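You operate a simulated robot arm through the tools that you are given. There is no shell and no other tool. Be economical: measure what you need, move in short steps, check, and stop when the job is done.

Carry out the task below with a simulated robot arm. There is one attempt and no reset: what you move stays moved.

Task
Take the type block from the grey table top and leave it on top of the white carton there.

It is judged by the outcome, as a careful person would: the job done as asked, and still so three seconds after it is handed in. It fails if anything else is knocked over, pushed out of place, dropped, spilled or broken.

Robot
A 6-joint arm with a two-finger parallel gripper, fixed in place. Base frame: the origin is at the foot of the arm, x ahead of it, y to its left, z up; the work surface is at about z = 0. Lengths are in m, angles in degrees, forces in N, time in s.
With the tool pointing down near the work surface it reaches from about 0.18 to 0.46 m from the base axis. Its first joint turns from -70.0 to 70.0 degrees. Payload 1.9 kg.
Tool frame: the origin (TCP) lies between the finger pads and is the grasp point; the fingertips stand 0.023 m ahead of it; z points along the fingers, y is the line along which they close. Largest opening 0.094 m; finger width 0.038, thickness 0.01; the body of the gripper, 0.054 by 0.096 m, starts 0.039 m behind the TCP.
Orientation is told as [roll, pitch, yaw] about the base's x, y, z axes, in that order, counted from this pose: with the fingers straight down and closing along the base's y, the tool's x points along the base's -x, its y along +y and its z along -z.

Tools
- The arm moves only by the tool servo_tool. Its argument "plan" is a list of rows, each a list of 5 numbers: the gripper command, from -1 (shut) to 1 (fully open), values between in proportion, then the shift along the tool's x, y, z in cm, then the turn about the tool's z in degrees. In form: [[jaw, dx, dy, dz, yaw], ...]. A call has 1 to 20 rows; each row shifts and turns the commanded pose from where the row before left it, along the tool's axes as they then stand. Rows are played at 5 a second. More than 0.05 m and 8.6 degrees between two rows, or a gripper value outside its range, and nothing of the call is played. Where a pose cannot be reached the arm comes as near as it can. A force on the tool above 40 N (or 10 N above the force at the start of the call, whichever is more), or a blocked arm, ends the call early, and 0.2 s more pass. Each finger travels about 0.108 m/s and halts on what it meets, pressing with about 22 N; the grip force reading is that of the motor and also rises with nothing between the fingers. The clock runs only during rows and for 0.2 s after the last one: add rows that do not move to give the fingers time. It gives the time, the measured TCP pose, the force on the tool (base axes), the opening and the grip force at its end, in the units of the frame above (readings bear some noise).
- Cameras (640 x 400 px; columns grow to the right, rows downward): "scene" is fixed at [0.065, 0.3305, 0.409]; the picture's right is [-0.61, -0.80, 0.00], its down [-0.55, 0.42, -0.73] and it looks along [0.58, -0.44, -0.69] (base axes); focal length 214 px, centre (320, 200). "wrist" rides on the gripper at [0.087, 0.016, -0.075] in the tool frame; the picture's right is [-0.18, 0.98, 0.00], its down [-0.58, -0.11, -0.81] and it looks along [-0.79, -0.15, 0.59] (tool axes); focal length 243 px, centre (320, 200). There is no depth. A picture from a camera that has moved, and an enlarged one, comes with that camera's place and axes in the base frame and with its lens.
- get_image(camera): a new picture of that camera. It takes no simulated time.
- inspect(camera, box): a new picture of the part [left, top, right, bottom] of that camera's present view, enlarged. It takes no simulated time.
- finish_job(): hands the job in; it is judged then, once.

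Go step by step. Nothing tells you positions but the pictures and the camera data: compare them with the known pose of the tool, close in by small moves and look again before you grip or let go. The budget is 90 turns and 36 pictures, counting those below and the enlarged ones. Unless the task says otherwise, let go and move clear before handing in, and close with one line.

The tools are called after "Request:" as name(argument=value, ...) on one line, values as JSON. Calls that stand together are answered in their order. servo_tool: Moves the arm, as the interface text tells. Its arguments: {"type":"object","properties":{"plan":{"type":"array","items":{"type":"array","items":{"type":"number"}}}},"required":["plan"]} The other tools are called the same way: get_image (camera) takes a picture; inspect (camera, box) takes an enlarged picture of a part of a camera's view; finish_job () hands the job in.

At the start:

```text
time_s: 0.0
eef_pos: [0.2733, 0.2328, 0.2157]
ee_rot: [-0.1, 0.0, 0.1]
wrist_force: [-0.3, -0.2, -0.6]
width: 0.0939
finger_force: 0.1
```

scene: 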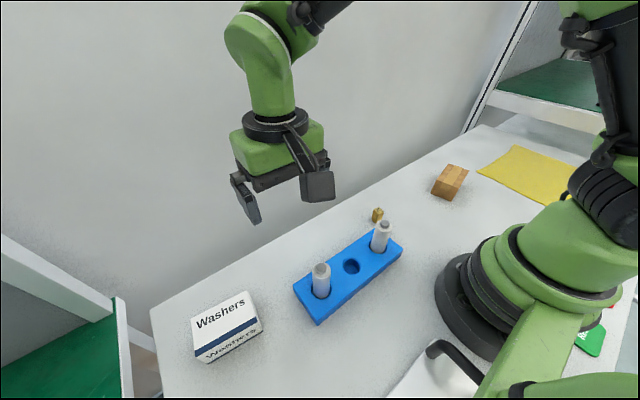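
wrist: 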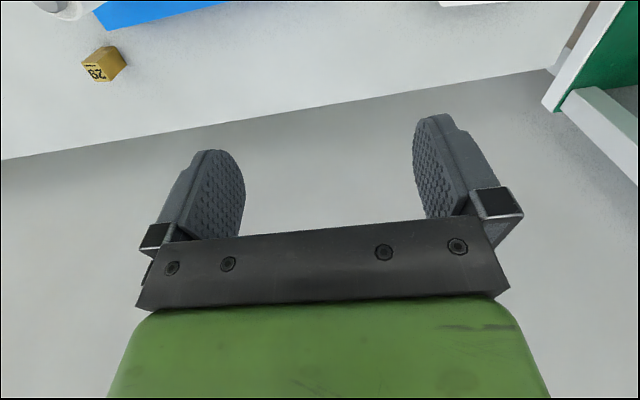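

The small brass cube marked with characters looks like the type block, at about (0.267, -0.005). The "Washers" box looks like the white carton, at about (0.27, 0.38). I'll enlarge both before moving.

Request:
inspect(camera="scene", box=[340, 150, 500, 250])

Request:
inspect(camera="scene", box=[150, 270, 310, 370])

Request:
inspect(camera="wrist", box=[60, 30, 156, 90])

```text
4.00 times, centred on (420, 200) of scene
camera zoom: at [0.065, 0.3305, 0.409], right [-0.61, -0.8, 0.0], down [-0.55, 0.42, -0.73], along [0.58, -0.44, -0.69], focal length 858 px, centre (-80, 200)
```

zoom: 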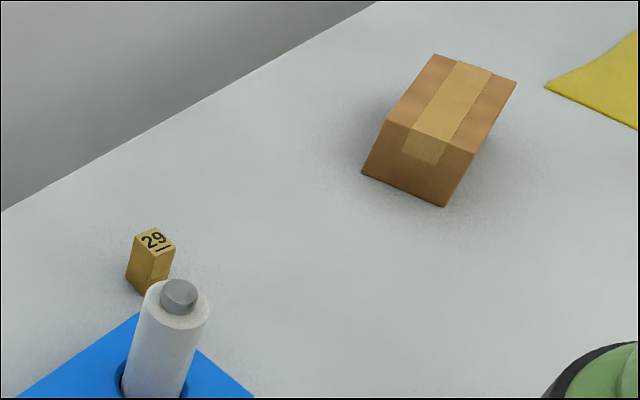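

```text
4.00 times, centred on (230, 320) of scene
camera zoom: at [0.065, 0.3305, 0.409], right [-0.61, -0.8, 0.0], down [-0.55, 0.42, -0.73], along [0.58, -0.44, -0.69], focal length 858 px, centre (680, -280)
```

zoom: 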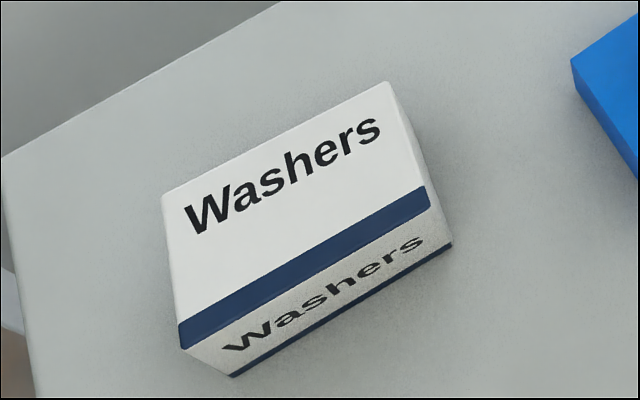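

```text
6.67 times, centred on (108, 60) of wrist
camera zoom: at [0.1857, 0.2473, 0.29], right [0.18, 0.98, 0.0], down [0.58, -0.11, 0.81], along [0.79, -0.15, -0.59], focal length 1618 px, centre (1733, 1133)
```

zoom: 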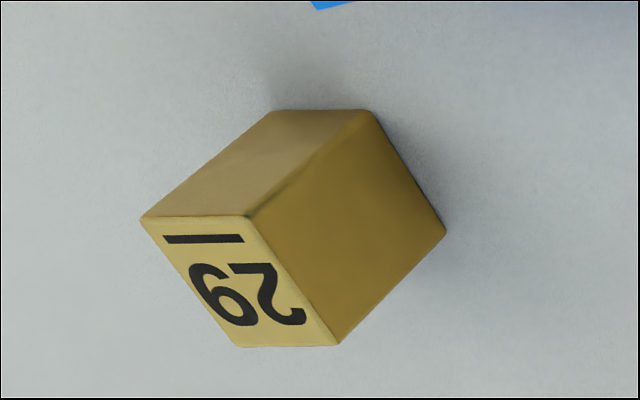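

The type block stands upright, marked "29", at about (0.265, 0.000). It is roughly 19 x 16 x 36 mm and turned about -11.5°. The carton top is at z≈0.047, centred near (0.244, 0.381). I'll travel high toward the block, staying above the vials.

Request:
servo_tool(plan=[[1, 0.1, -2.9, 0, 0], [1, 0.1, -2.9, 0, 0], [1, 0.1, -2.9, 0, 0], [1, 0.1, -2.9, 0, 0], [1, 0.1, -2.9, 0, 0], [1, 0.1, -2.9, 0, 0], [1, 0.1, -2.9, 0, 0], [1, 0.1, -2.9, 0, 0], [0.1, 0, 0, 0, -8.5], [0.1, 0, 0, 0, -8.5], [0.1, 0, 0, 0, -8.5]])

```text
time_s: 2.4
eef_pos: [0.2637, 0.0008, 0.2149]
ee_rot: [0.0, 0.0, 25.7]
wrist_force: [-1.3, -0.1, -0.3]
width: 0.0516
finger_force: 0.1
```

The tool is above the block and the turn goes the way I expected. I'll finish the turn to 78.5° and look.

Request:
servo_tool(plan=[[0.1, 0, 0, 0, -8.5], [0.1, 0, 0, 0, -8.5], [0.1, 0, 0, 0, -8.5], [0.1, 0, 0, 0, -8.5], [0.1, 0, 0, 0, -8.5], [0.1, 0, 0, 0, -8.5], [0.1, 0, 0, 0, -2], [0.1, 0, 0, 0, 0]])

Request:
get_image(camera="wrist")

Request:
get_image(camera="scene")

```text
time_s: 4.2
eef_pos: [0.2651, -0.0003, 0.2151]
ee_rot: [0.0, 0.0, 78.6]
wrist_force: [0.7, 0.1, 0.3]
width: 0.052
finger_force: 0.0
```

```text
30 pictures are left
camera wrist: at [0.2317, -0.0824, 0.2899], right [-0.93, 0.37, 0.0], down [0.22, 0.55, 0.81], along [0.3, 0.75, -0.59], focal length 243 px, centre (320, 200)
```

wrist: 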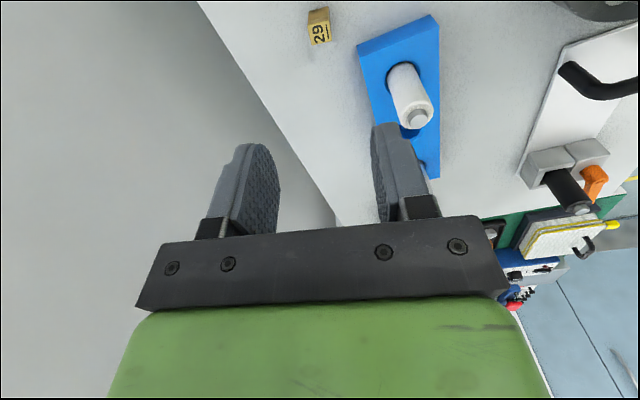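

```text
29 pictures are left
```

scene: 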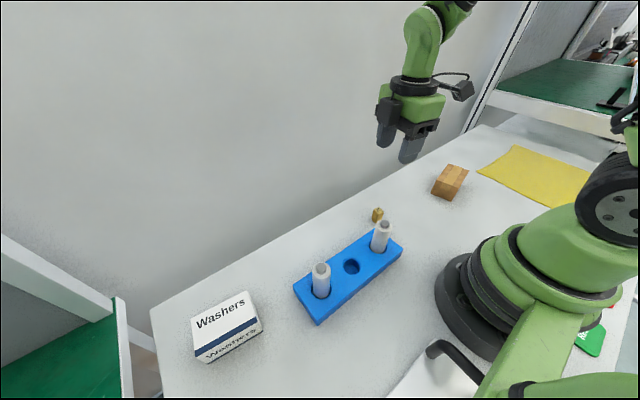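

The block sits at about (0.266, 0.001) and the rack's nearest corner at about (0.236, 0.029). I'll shift 7 mm away from the rack, narrow the jaws and descend part way.

Request:
servo_tool(plan=[[-0.1, 0.7, 0, 0, 0], [-0.1, 0, 0, 3, 0], [-0.1, 0, 0, 3, 0], [-0.1, 0, 0, 3, 0], [-0.1, 0, 0, 3, 0], [-0.1, 0, 0, 0, 0]])

Request:
get_image(camera="wrist")

Request:
inspect(camera="scene", box=[300, 140, 460, 240])

```text
time_s: 5.6
eef_pos: [0.2624, -0.0046, 0.0951]
ee_rot: [-0.1, 0.0, 78.6]
wrist_force: [1.0, 0.4, -0.7]
width: 0.0422
finger_force: 0.1
```

```text
28 pictures are left
camera wrist: at [0.2291, -0.0872, 0.1695], right [-0.93, 0.38, 0.0], down [0.22, 0.55, 0.81], along [0.3, 0.75, -0.59], focal length 243 px, centre (320, 200)
```

wrist: 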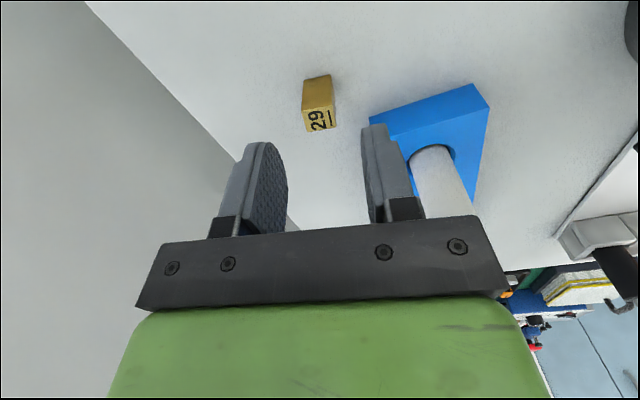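

```text
4.00 times, centred on (380, 190) of scene
camera zoom: at [0.065, 0.3305, 0.409], right [-0.61, -0.8, 0.0], down [-0.55, 0.42, -0.73], along [0.58, -0.44, -0.69], focal length 858 px, centre (80, 240)
```

zoom: 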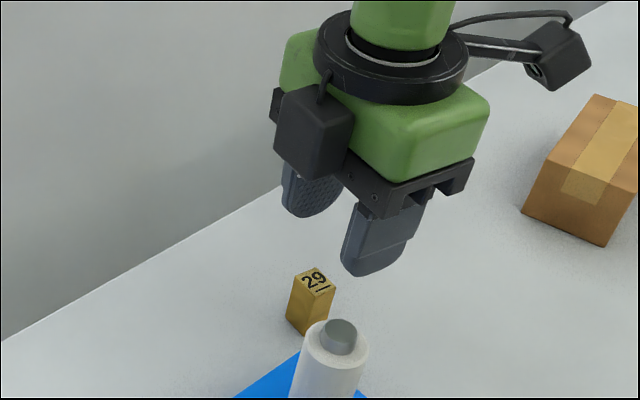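

The block is centred between the jaws, about 1.4 mm off, and the rack and vial are clear. I'll descend to grasp height.

Request:
servo_tool(plan=[[-0.1, 0, -0.12, 2, 0], [-0.1, 0, 0, 2, 0], [-0.1, 0, 0, 1, 0], [-0.1, 0, 0, 0, 0]])

Request:
get_image(camera="wrist")

Request:
inspect(camera="scene", box=[300, 140, 460, 240])

```text
time_s: 6.6
eef_pos: [0.2655, -0.0069, 0.0454]
ee_rot: [0.1, 0.0, 78.5]
wrist_force: [0.2, -0.1, 0.1]
width: 0.0423
finger_force: 0.0
```

```text
26 pictures are left
camera wrist: at [0.2321, -0.0881, 0.1208], right [-0.93, 0.38, 0.0], down [0.22, 0.55, 0.81], along [0.3, 0.75, -0.59], focal length 243 px, centre (320, 200)
```

wrist: 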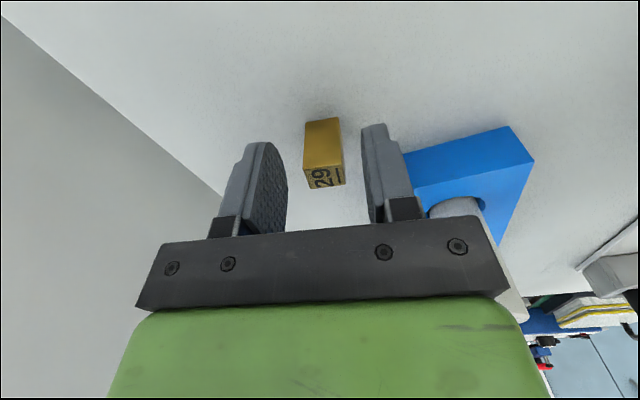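

```text
4.00 times, centred on (380, 190) of scene
camera zoom: at [0.065, 0.3305, 0.409], right [-0.61, -0.8, 0.0], down [-0.55, 0.42, -0.73], along [0.58, -0.44, -0.69], focal length 858 px, centre (80, 240)
```

zoom: 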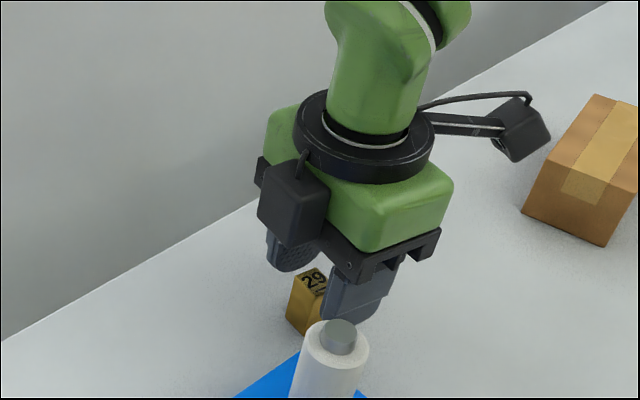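

The block is centred between the pads and everything is clear. I'll lower the last 17 mm and close.

Request:
servo_tool(plan=[[-0.1, 0, 0, 1, 0], [-0.1, 0, 0, 0.7, 0], [-0.1, 0, 0, 0, 0], [-0.5, 0, 0, 0, 0], [-1, 0, 0, 0, 0], [-1, 0, 0, 0, 0], [-1, 0, 0, 0, 0]])

Request:
get_image(camera="wrist")

```text
time_s: 8.2
eef_pos: [0.2653, -0.0073, 0.0301]
ee_rot: [0.0, -0.1, 78.6]
wrist_force: [-0.3, 0.2, 0.0]
width: 0.0196
finger_force: 21.7
```

```text
24 pictures are left
camera wrist: at [0.2317, -0.089, 0.1037], right [-0.93, 0.38, 0.0], down [0.22, 0.55, 0.81], along [0.3, 0.75, -0.59], focal length 243 px, centre (320, 200)
```

wrist: 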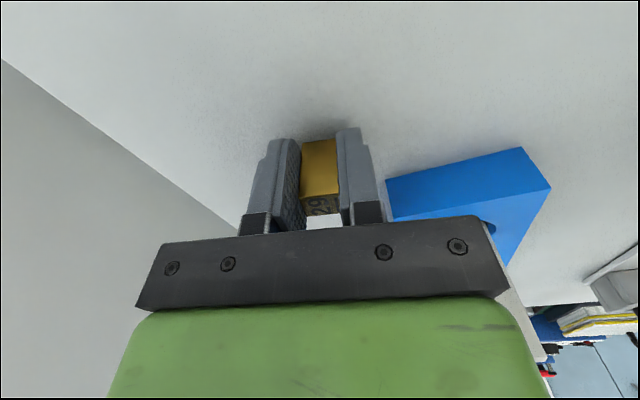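

The block is gripped at 19.6 mm, as expected. I'll lift straight up to clear the vials.

Request:
servo_tool(plan=[[-1, 0, 0, -1, 0], [-1, 0, 0, -2, 0], [-1, 0, 0, -3, 0], [-1, 0, 0, -3, 0], [-1, 0, 0, -3, 0], [-1, 0, 0, -3, 0], [-1, 0, 0, -2, 0], [-1, 0, 0, 0, 0]])

Request:
get_image(camera="wrist")

```text
time_s: 10.0
eef_pos: [0.2659, -0.0074, 0.1978]
ee_rot: [0.0, -0.1, 78.7]
wrist_force: [0.9, 0.3, -1.0]
width: 0.0199
finger_force: 21.6
```

```text
23 pictures are left
camera wrist: at [0.233, -0.0893, 0.2734], right [-0.93, 0.38, 0.0], down [0.22, 0.55, 0.81], along [0.3, 0.75, -0.59], focal length 243 px, centre (320, 200)
```

wrist: 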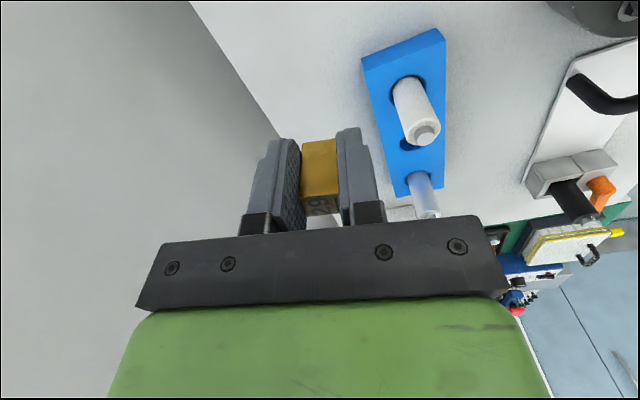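

The block is held firmly. I'll carry it high over the rack to above the carton.

Request:
servo_tool(plan=[[-1, -1.5, 0.4, 0, 0], [-1, -2.98, 0.815, 0, 0], [-1, -2.98, 0.815, 0, 0], [-1, -2.98, 0.815, 0, 0], [-1, -2.98, 0.815, 0, 0], [-1, -2.98, 0.815, 0, 0], [-1, -2.98, 0.815, 0, 0], [-1, -2.98, 0.815, 0, 0], [-1, -2.98, 0.815, 0, 0], [-1, -2.98, 0.815, 0, 0], [-1, -2.98, 0.815, 0, 0], [-1, -2.98, 0.815, 0, 0], [-1, -1.48, 0.415, 0, 0], [-1, 0, 0, 0, 0], [-1, 0, 0, 0, 0]])

Request:
get_image(camera="wrist")

Request:
get_image(camera="scene")

```text
time_s: 13.2
eef_pos: [0.2386, 0.362, 0.195]
ee_rot: [0.0, 0.0, 78.6]
wrist_force: [-0.8, -0.6, -0.9]
width: 0.0197
finger_force: 22.2
```

```text
22 pictures are left
camera wrist: at [0.2054, 0.2799, 0.2705], right [-0.93, 0.38, 0.0], down [0.22, 0.55, 0.81], along [0.3, 0.75, -0.59], focal length 243 px, centre (320, 200)
```

wrist: 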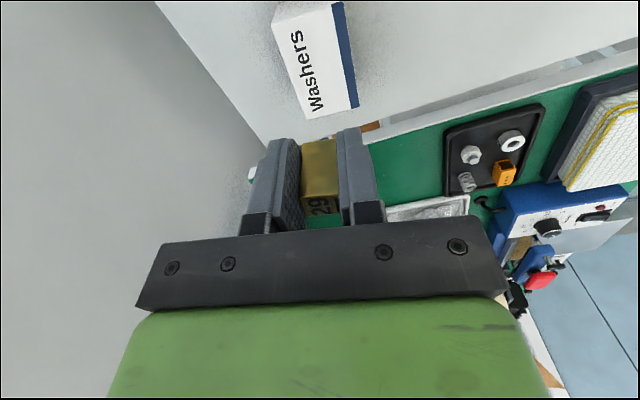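

```text
21 pictures are left
```

scene: 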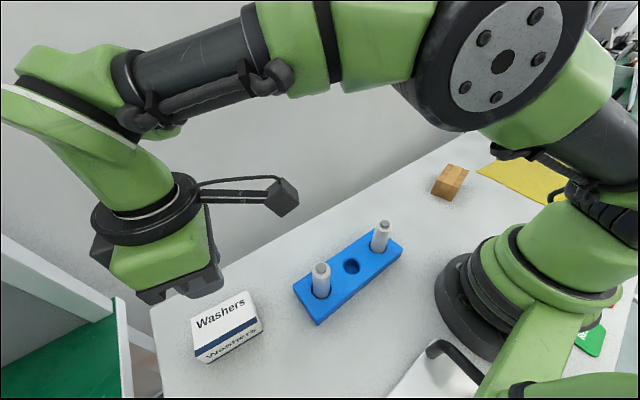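

The carton top is confirmed at about (0.245, 0.380), z≈0.047, and the block is at about (0.240, 0.370). I'll nudge 4 mm and descend to just above the carton.

Request:
servo_tool(plan=[[-1, -0.3, -0.4, 2, 0], [-1, 0, 0, 3, 0], [-1, 0, 0, 3, 0], [-1, 0, 0, 2, 0], [-1, 0, 0, 0, 0], [-1, 0, 0, 0, 0]])

Request:
get_image(camera="wrist")

Request:
inspect(camera="scene", box=[150, 260, 310, 360])

```text
time_s: 14.6
eef_pos: [0.2446, 0.3641, 0.0967]
ee_rot: [0.0, 0.0, 78.6]
wrist_force: [0.4, 0.4, -1.3]
width: 0.0195
finger_force: 22.2
```

```text
20 pictures are left
camera wrist: at [0.2115, 0.2812, 0.1702], right [-0.93, 0.38, 0.0], down [0.22, 0.55, 0.81], along [0.3, 0.75, -0.59], focal length 243 px, centre (320, 200)
```

wrist: 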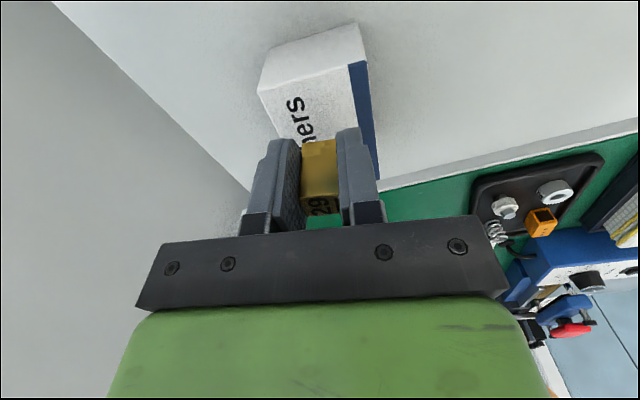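

```text
4.00 times, centred on (230, 310) of scene
camera zoom: at [0.065, 0.3305, 0.409], right [-0.61, -0.8, 0.0], down [-0.55, 0.42, -0.73], along [0.58, -0.44, -0.69], focal length 858 px, centre (680, -240)
```

zoom: 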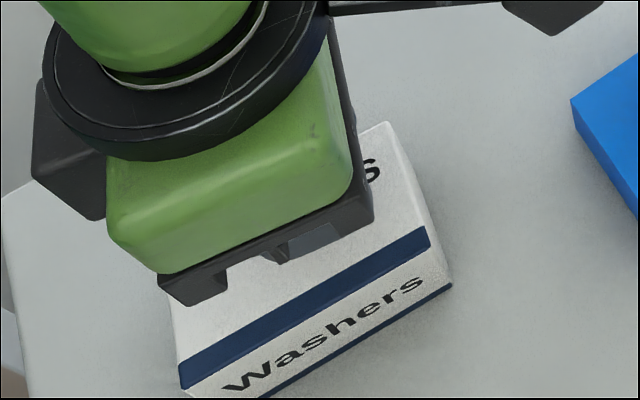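

The carton height comes out at 0.047–0.050, so contact should be at TCP z≈0.077. I'll lower gently and watch the force.

Request:
servo_tool(plan=[[-1, 0, 0, 0.8, 0], [-1, 0, 0, 0.4, 0], [-1, 0, 0, 0.2, 0], [-1, 0, 0, 0, 0], [-1, 0, 0, 0, 0]])

```text
time_s: 15.8
eef_pos: [0.2453, 0.3652, 0.0832]
ee_rot: [0.0, 0.0, 78.6]
wrist_force: [0.8, -0.2, -0.1]
width: 0.02
finger_force: 22.2
```

No contact yet. I'll keep going in 1–2 mm steps.

Request:
servo_tool(plan=[[-1, 0, 0, 0.2, 0], [-1, 0, 0, 0.1, 0], [-1, 0, 0, 0, 0], [-1, 0, 0, 0, 0]])

Request:
inspect(camera="wrist", box=[240, 60, 400, 160])

```text
time_s: 16.8
eef_pos: [0.2443, 0.3653, 0.0809]
ee_rot: [0.0, 0.1, 78.5]
wrist_force: [0.0, 0.6, -0.6]
width: 0.0196
finger_force: 21.1
```

```text
4.00 times, centred on (320, 110) of wrist
camera zoom: at [0.212, 0.2829, 0.1553], right [-0.93, 0.38, 0.0], down [0.22, 0.55, 0.81], along [0.3, 0.75, -0.59], focal length 970 px, centre (320, 560)
```

zoom: 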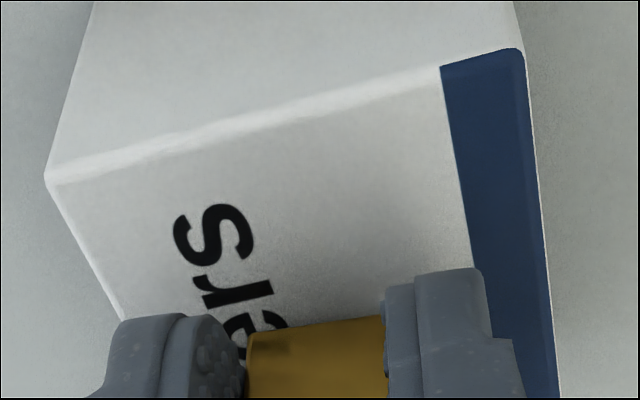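

Request:
servo_tool(plan=[[-1, 0, 0, 0.15, 0], [-1, 0, 0, 0, 0], [-1, 0, 0, 0, 0]])

```text
time_s: 17.6
eef_pos: [0.246, 0.3654, 0.0803]
ee_rot: [0.1, 0.0, 78.6]
wrist_force: [0.3, -0.1, -1.0]
width: 0.0194
finger_force: 22.0
```

There is still no clear contact force, so I'll go on in small steps.

Request:
servo_tool(plan=[[-1, 0, 0, 0.1, 0], [-1, 0, 0, 0.1, 0], [-1, 0, 0, 0, 0], [-1, 0, 0, 0, 0]])

```text
time_s: 18.6
eef_pos: [0.2462, 0.3642, 0.0785]
ee_rot: [-0.1, -0.2, 78.6]
wrist_force: [-1.8, -1.0, 18.9]
width: 0.0197
finger_force: 21.8
```

Contact is made, with 19 N upward. I'll ease off a little to unload before opening.

Request:
servo_tool(plan=[[-1, 0, 0, -0.08, 0], [-1, 0, 0, 0, 0], [-1, 0, 0, 0, 0]])

Request:
get_image(camera="wrist")

```text
time_s: 19.4
eef_pos: [0.2458, 0.3641, 0.0787]
ee_rot: [0.0, -0.2, 78.6]
wrist_force: [0.0, 3.9, 9.9]
width: 0.0196
finger_force: 22.0
```

```text
17 pictures are left
camera wrist: at [0.2125, 0.2821, 0.1532], right [-0.93, 0.38, 0.0], down [0.22, 0.55, 0.81], along [0.3, 0.75, -0.59], focal length 243 px, centre (320, 200)
```

wrist: 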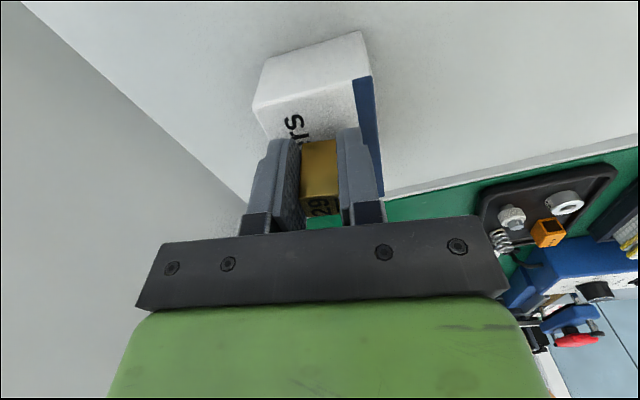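

The load is down to 10 N. I'll ease off once more, then open gradually to about 4 cm.

Request:
servo_tool(plan=[[-1, 0, 0, -0.07, 0], [-1, 0, 0, 0, 0], [-0.55, 0, 0, 0, 0], [-0.45, 0, 0, 0, 0], [-0.3, 0, 0, 0, 0], [-0.1, 0, 0, 0, 0], [-0.1, 0, 0, 0, 0], [-0.1, 0, 0, 0, 0]])

Request:
get_image(camera="wrist")

```text
time_s: 21.2
eef_pos: [0.2443, 0.3654, 0.0792]
ee_rot: [0.0, 0.1, 78.6]
wrist_force: [-0.3, 0.2, 0.7]
width: 0.0424
finger_force: 0.1
```

```text
16 pictures are left
camera wrist: at [0.2121, 0.2822, 0.1546], right [-0.93, 0.38, 0.0], down [0.22, 0.55, 0.81], along [0.3, 0.75, -0.59], focal length 243 px, centre (320, 200)
```

wrist: 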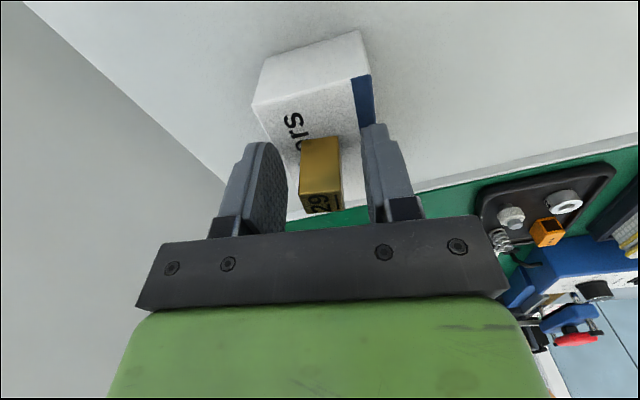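

The block stands free and upright on the carton. I'll lift straight up and clear.

Request:
servo_tool(plan=[[-0.1, 0, 0, -1, 0], [-0.1, 0, 0, -2, 0], [-0.1, 0, 0, -3, 0], [-0.1, 0, 0, -3, 0], [-0.1, 0, 0, -3, 0], [-0.1, 3, 0, 0, 0], [-0.1, 3, 0, 0, 0], [-0.1, 3, 0, 0, 0], [-0.1, 3, 0, 0, 0], [-0.1, 0, 0, 0, 0]])

Request:
get_image(camera="scene")

Request:
get_image(camera="wrist")

```text
time_s: 23.4
eef_pos: [0.2217, 0.2464, 0.1975]
ee_rot: [0.1, -0.1, 78.5]
wrist_force: [-0.8, 0.7, 0.1]
width: 0.0424
finger_force: 0.1
```

```text
15 pictures are left
```

scene: 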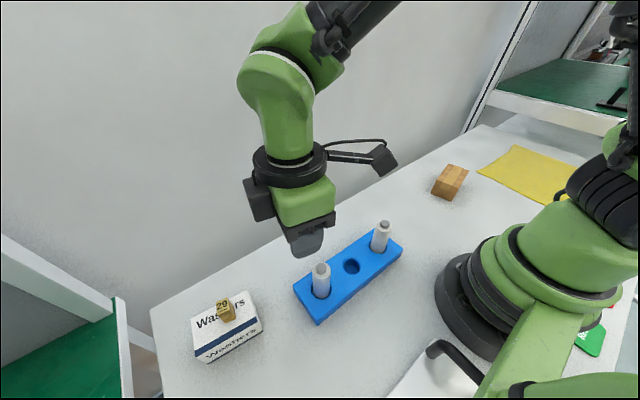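

```text
14 pictures are left
camera wrist: at [0.1884, 0.1645, 0.2737], right [-0.93, 0.38, 0.0], down [0.22, 0.55, 0.81], along [0.3, 0.75, -0.59], focal length 243 px, centre (320, 200)
```

wrist: 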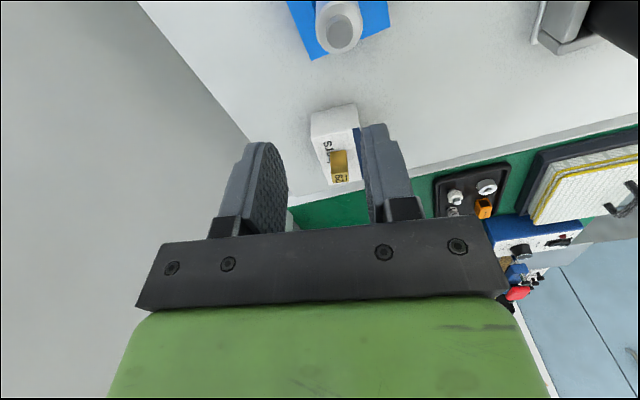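

The block stands upright near the middle of the carton, the carton and rack haven't moved, and the arm is clear. I'm handing in.

Request:
finish_job()

```text
The job is handed in.
```

The type block is standing upright on top of the white "Washers" carton, the arm is clear, and in the last pictures nothing else had moved.
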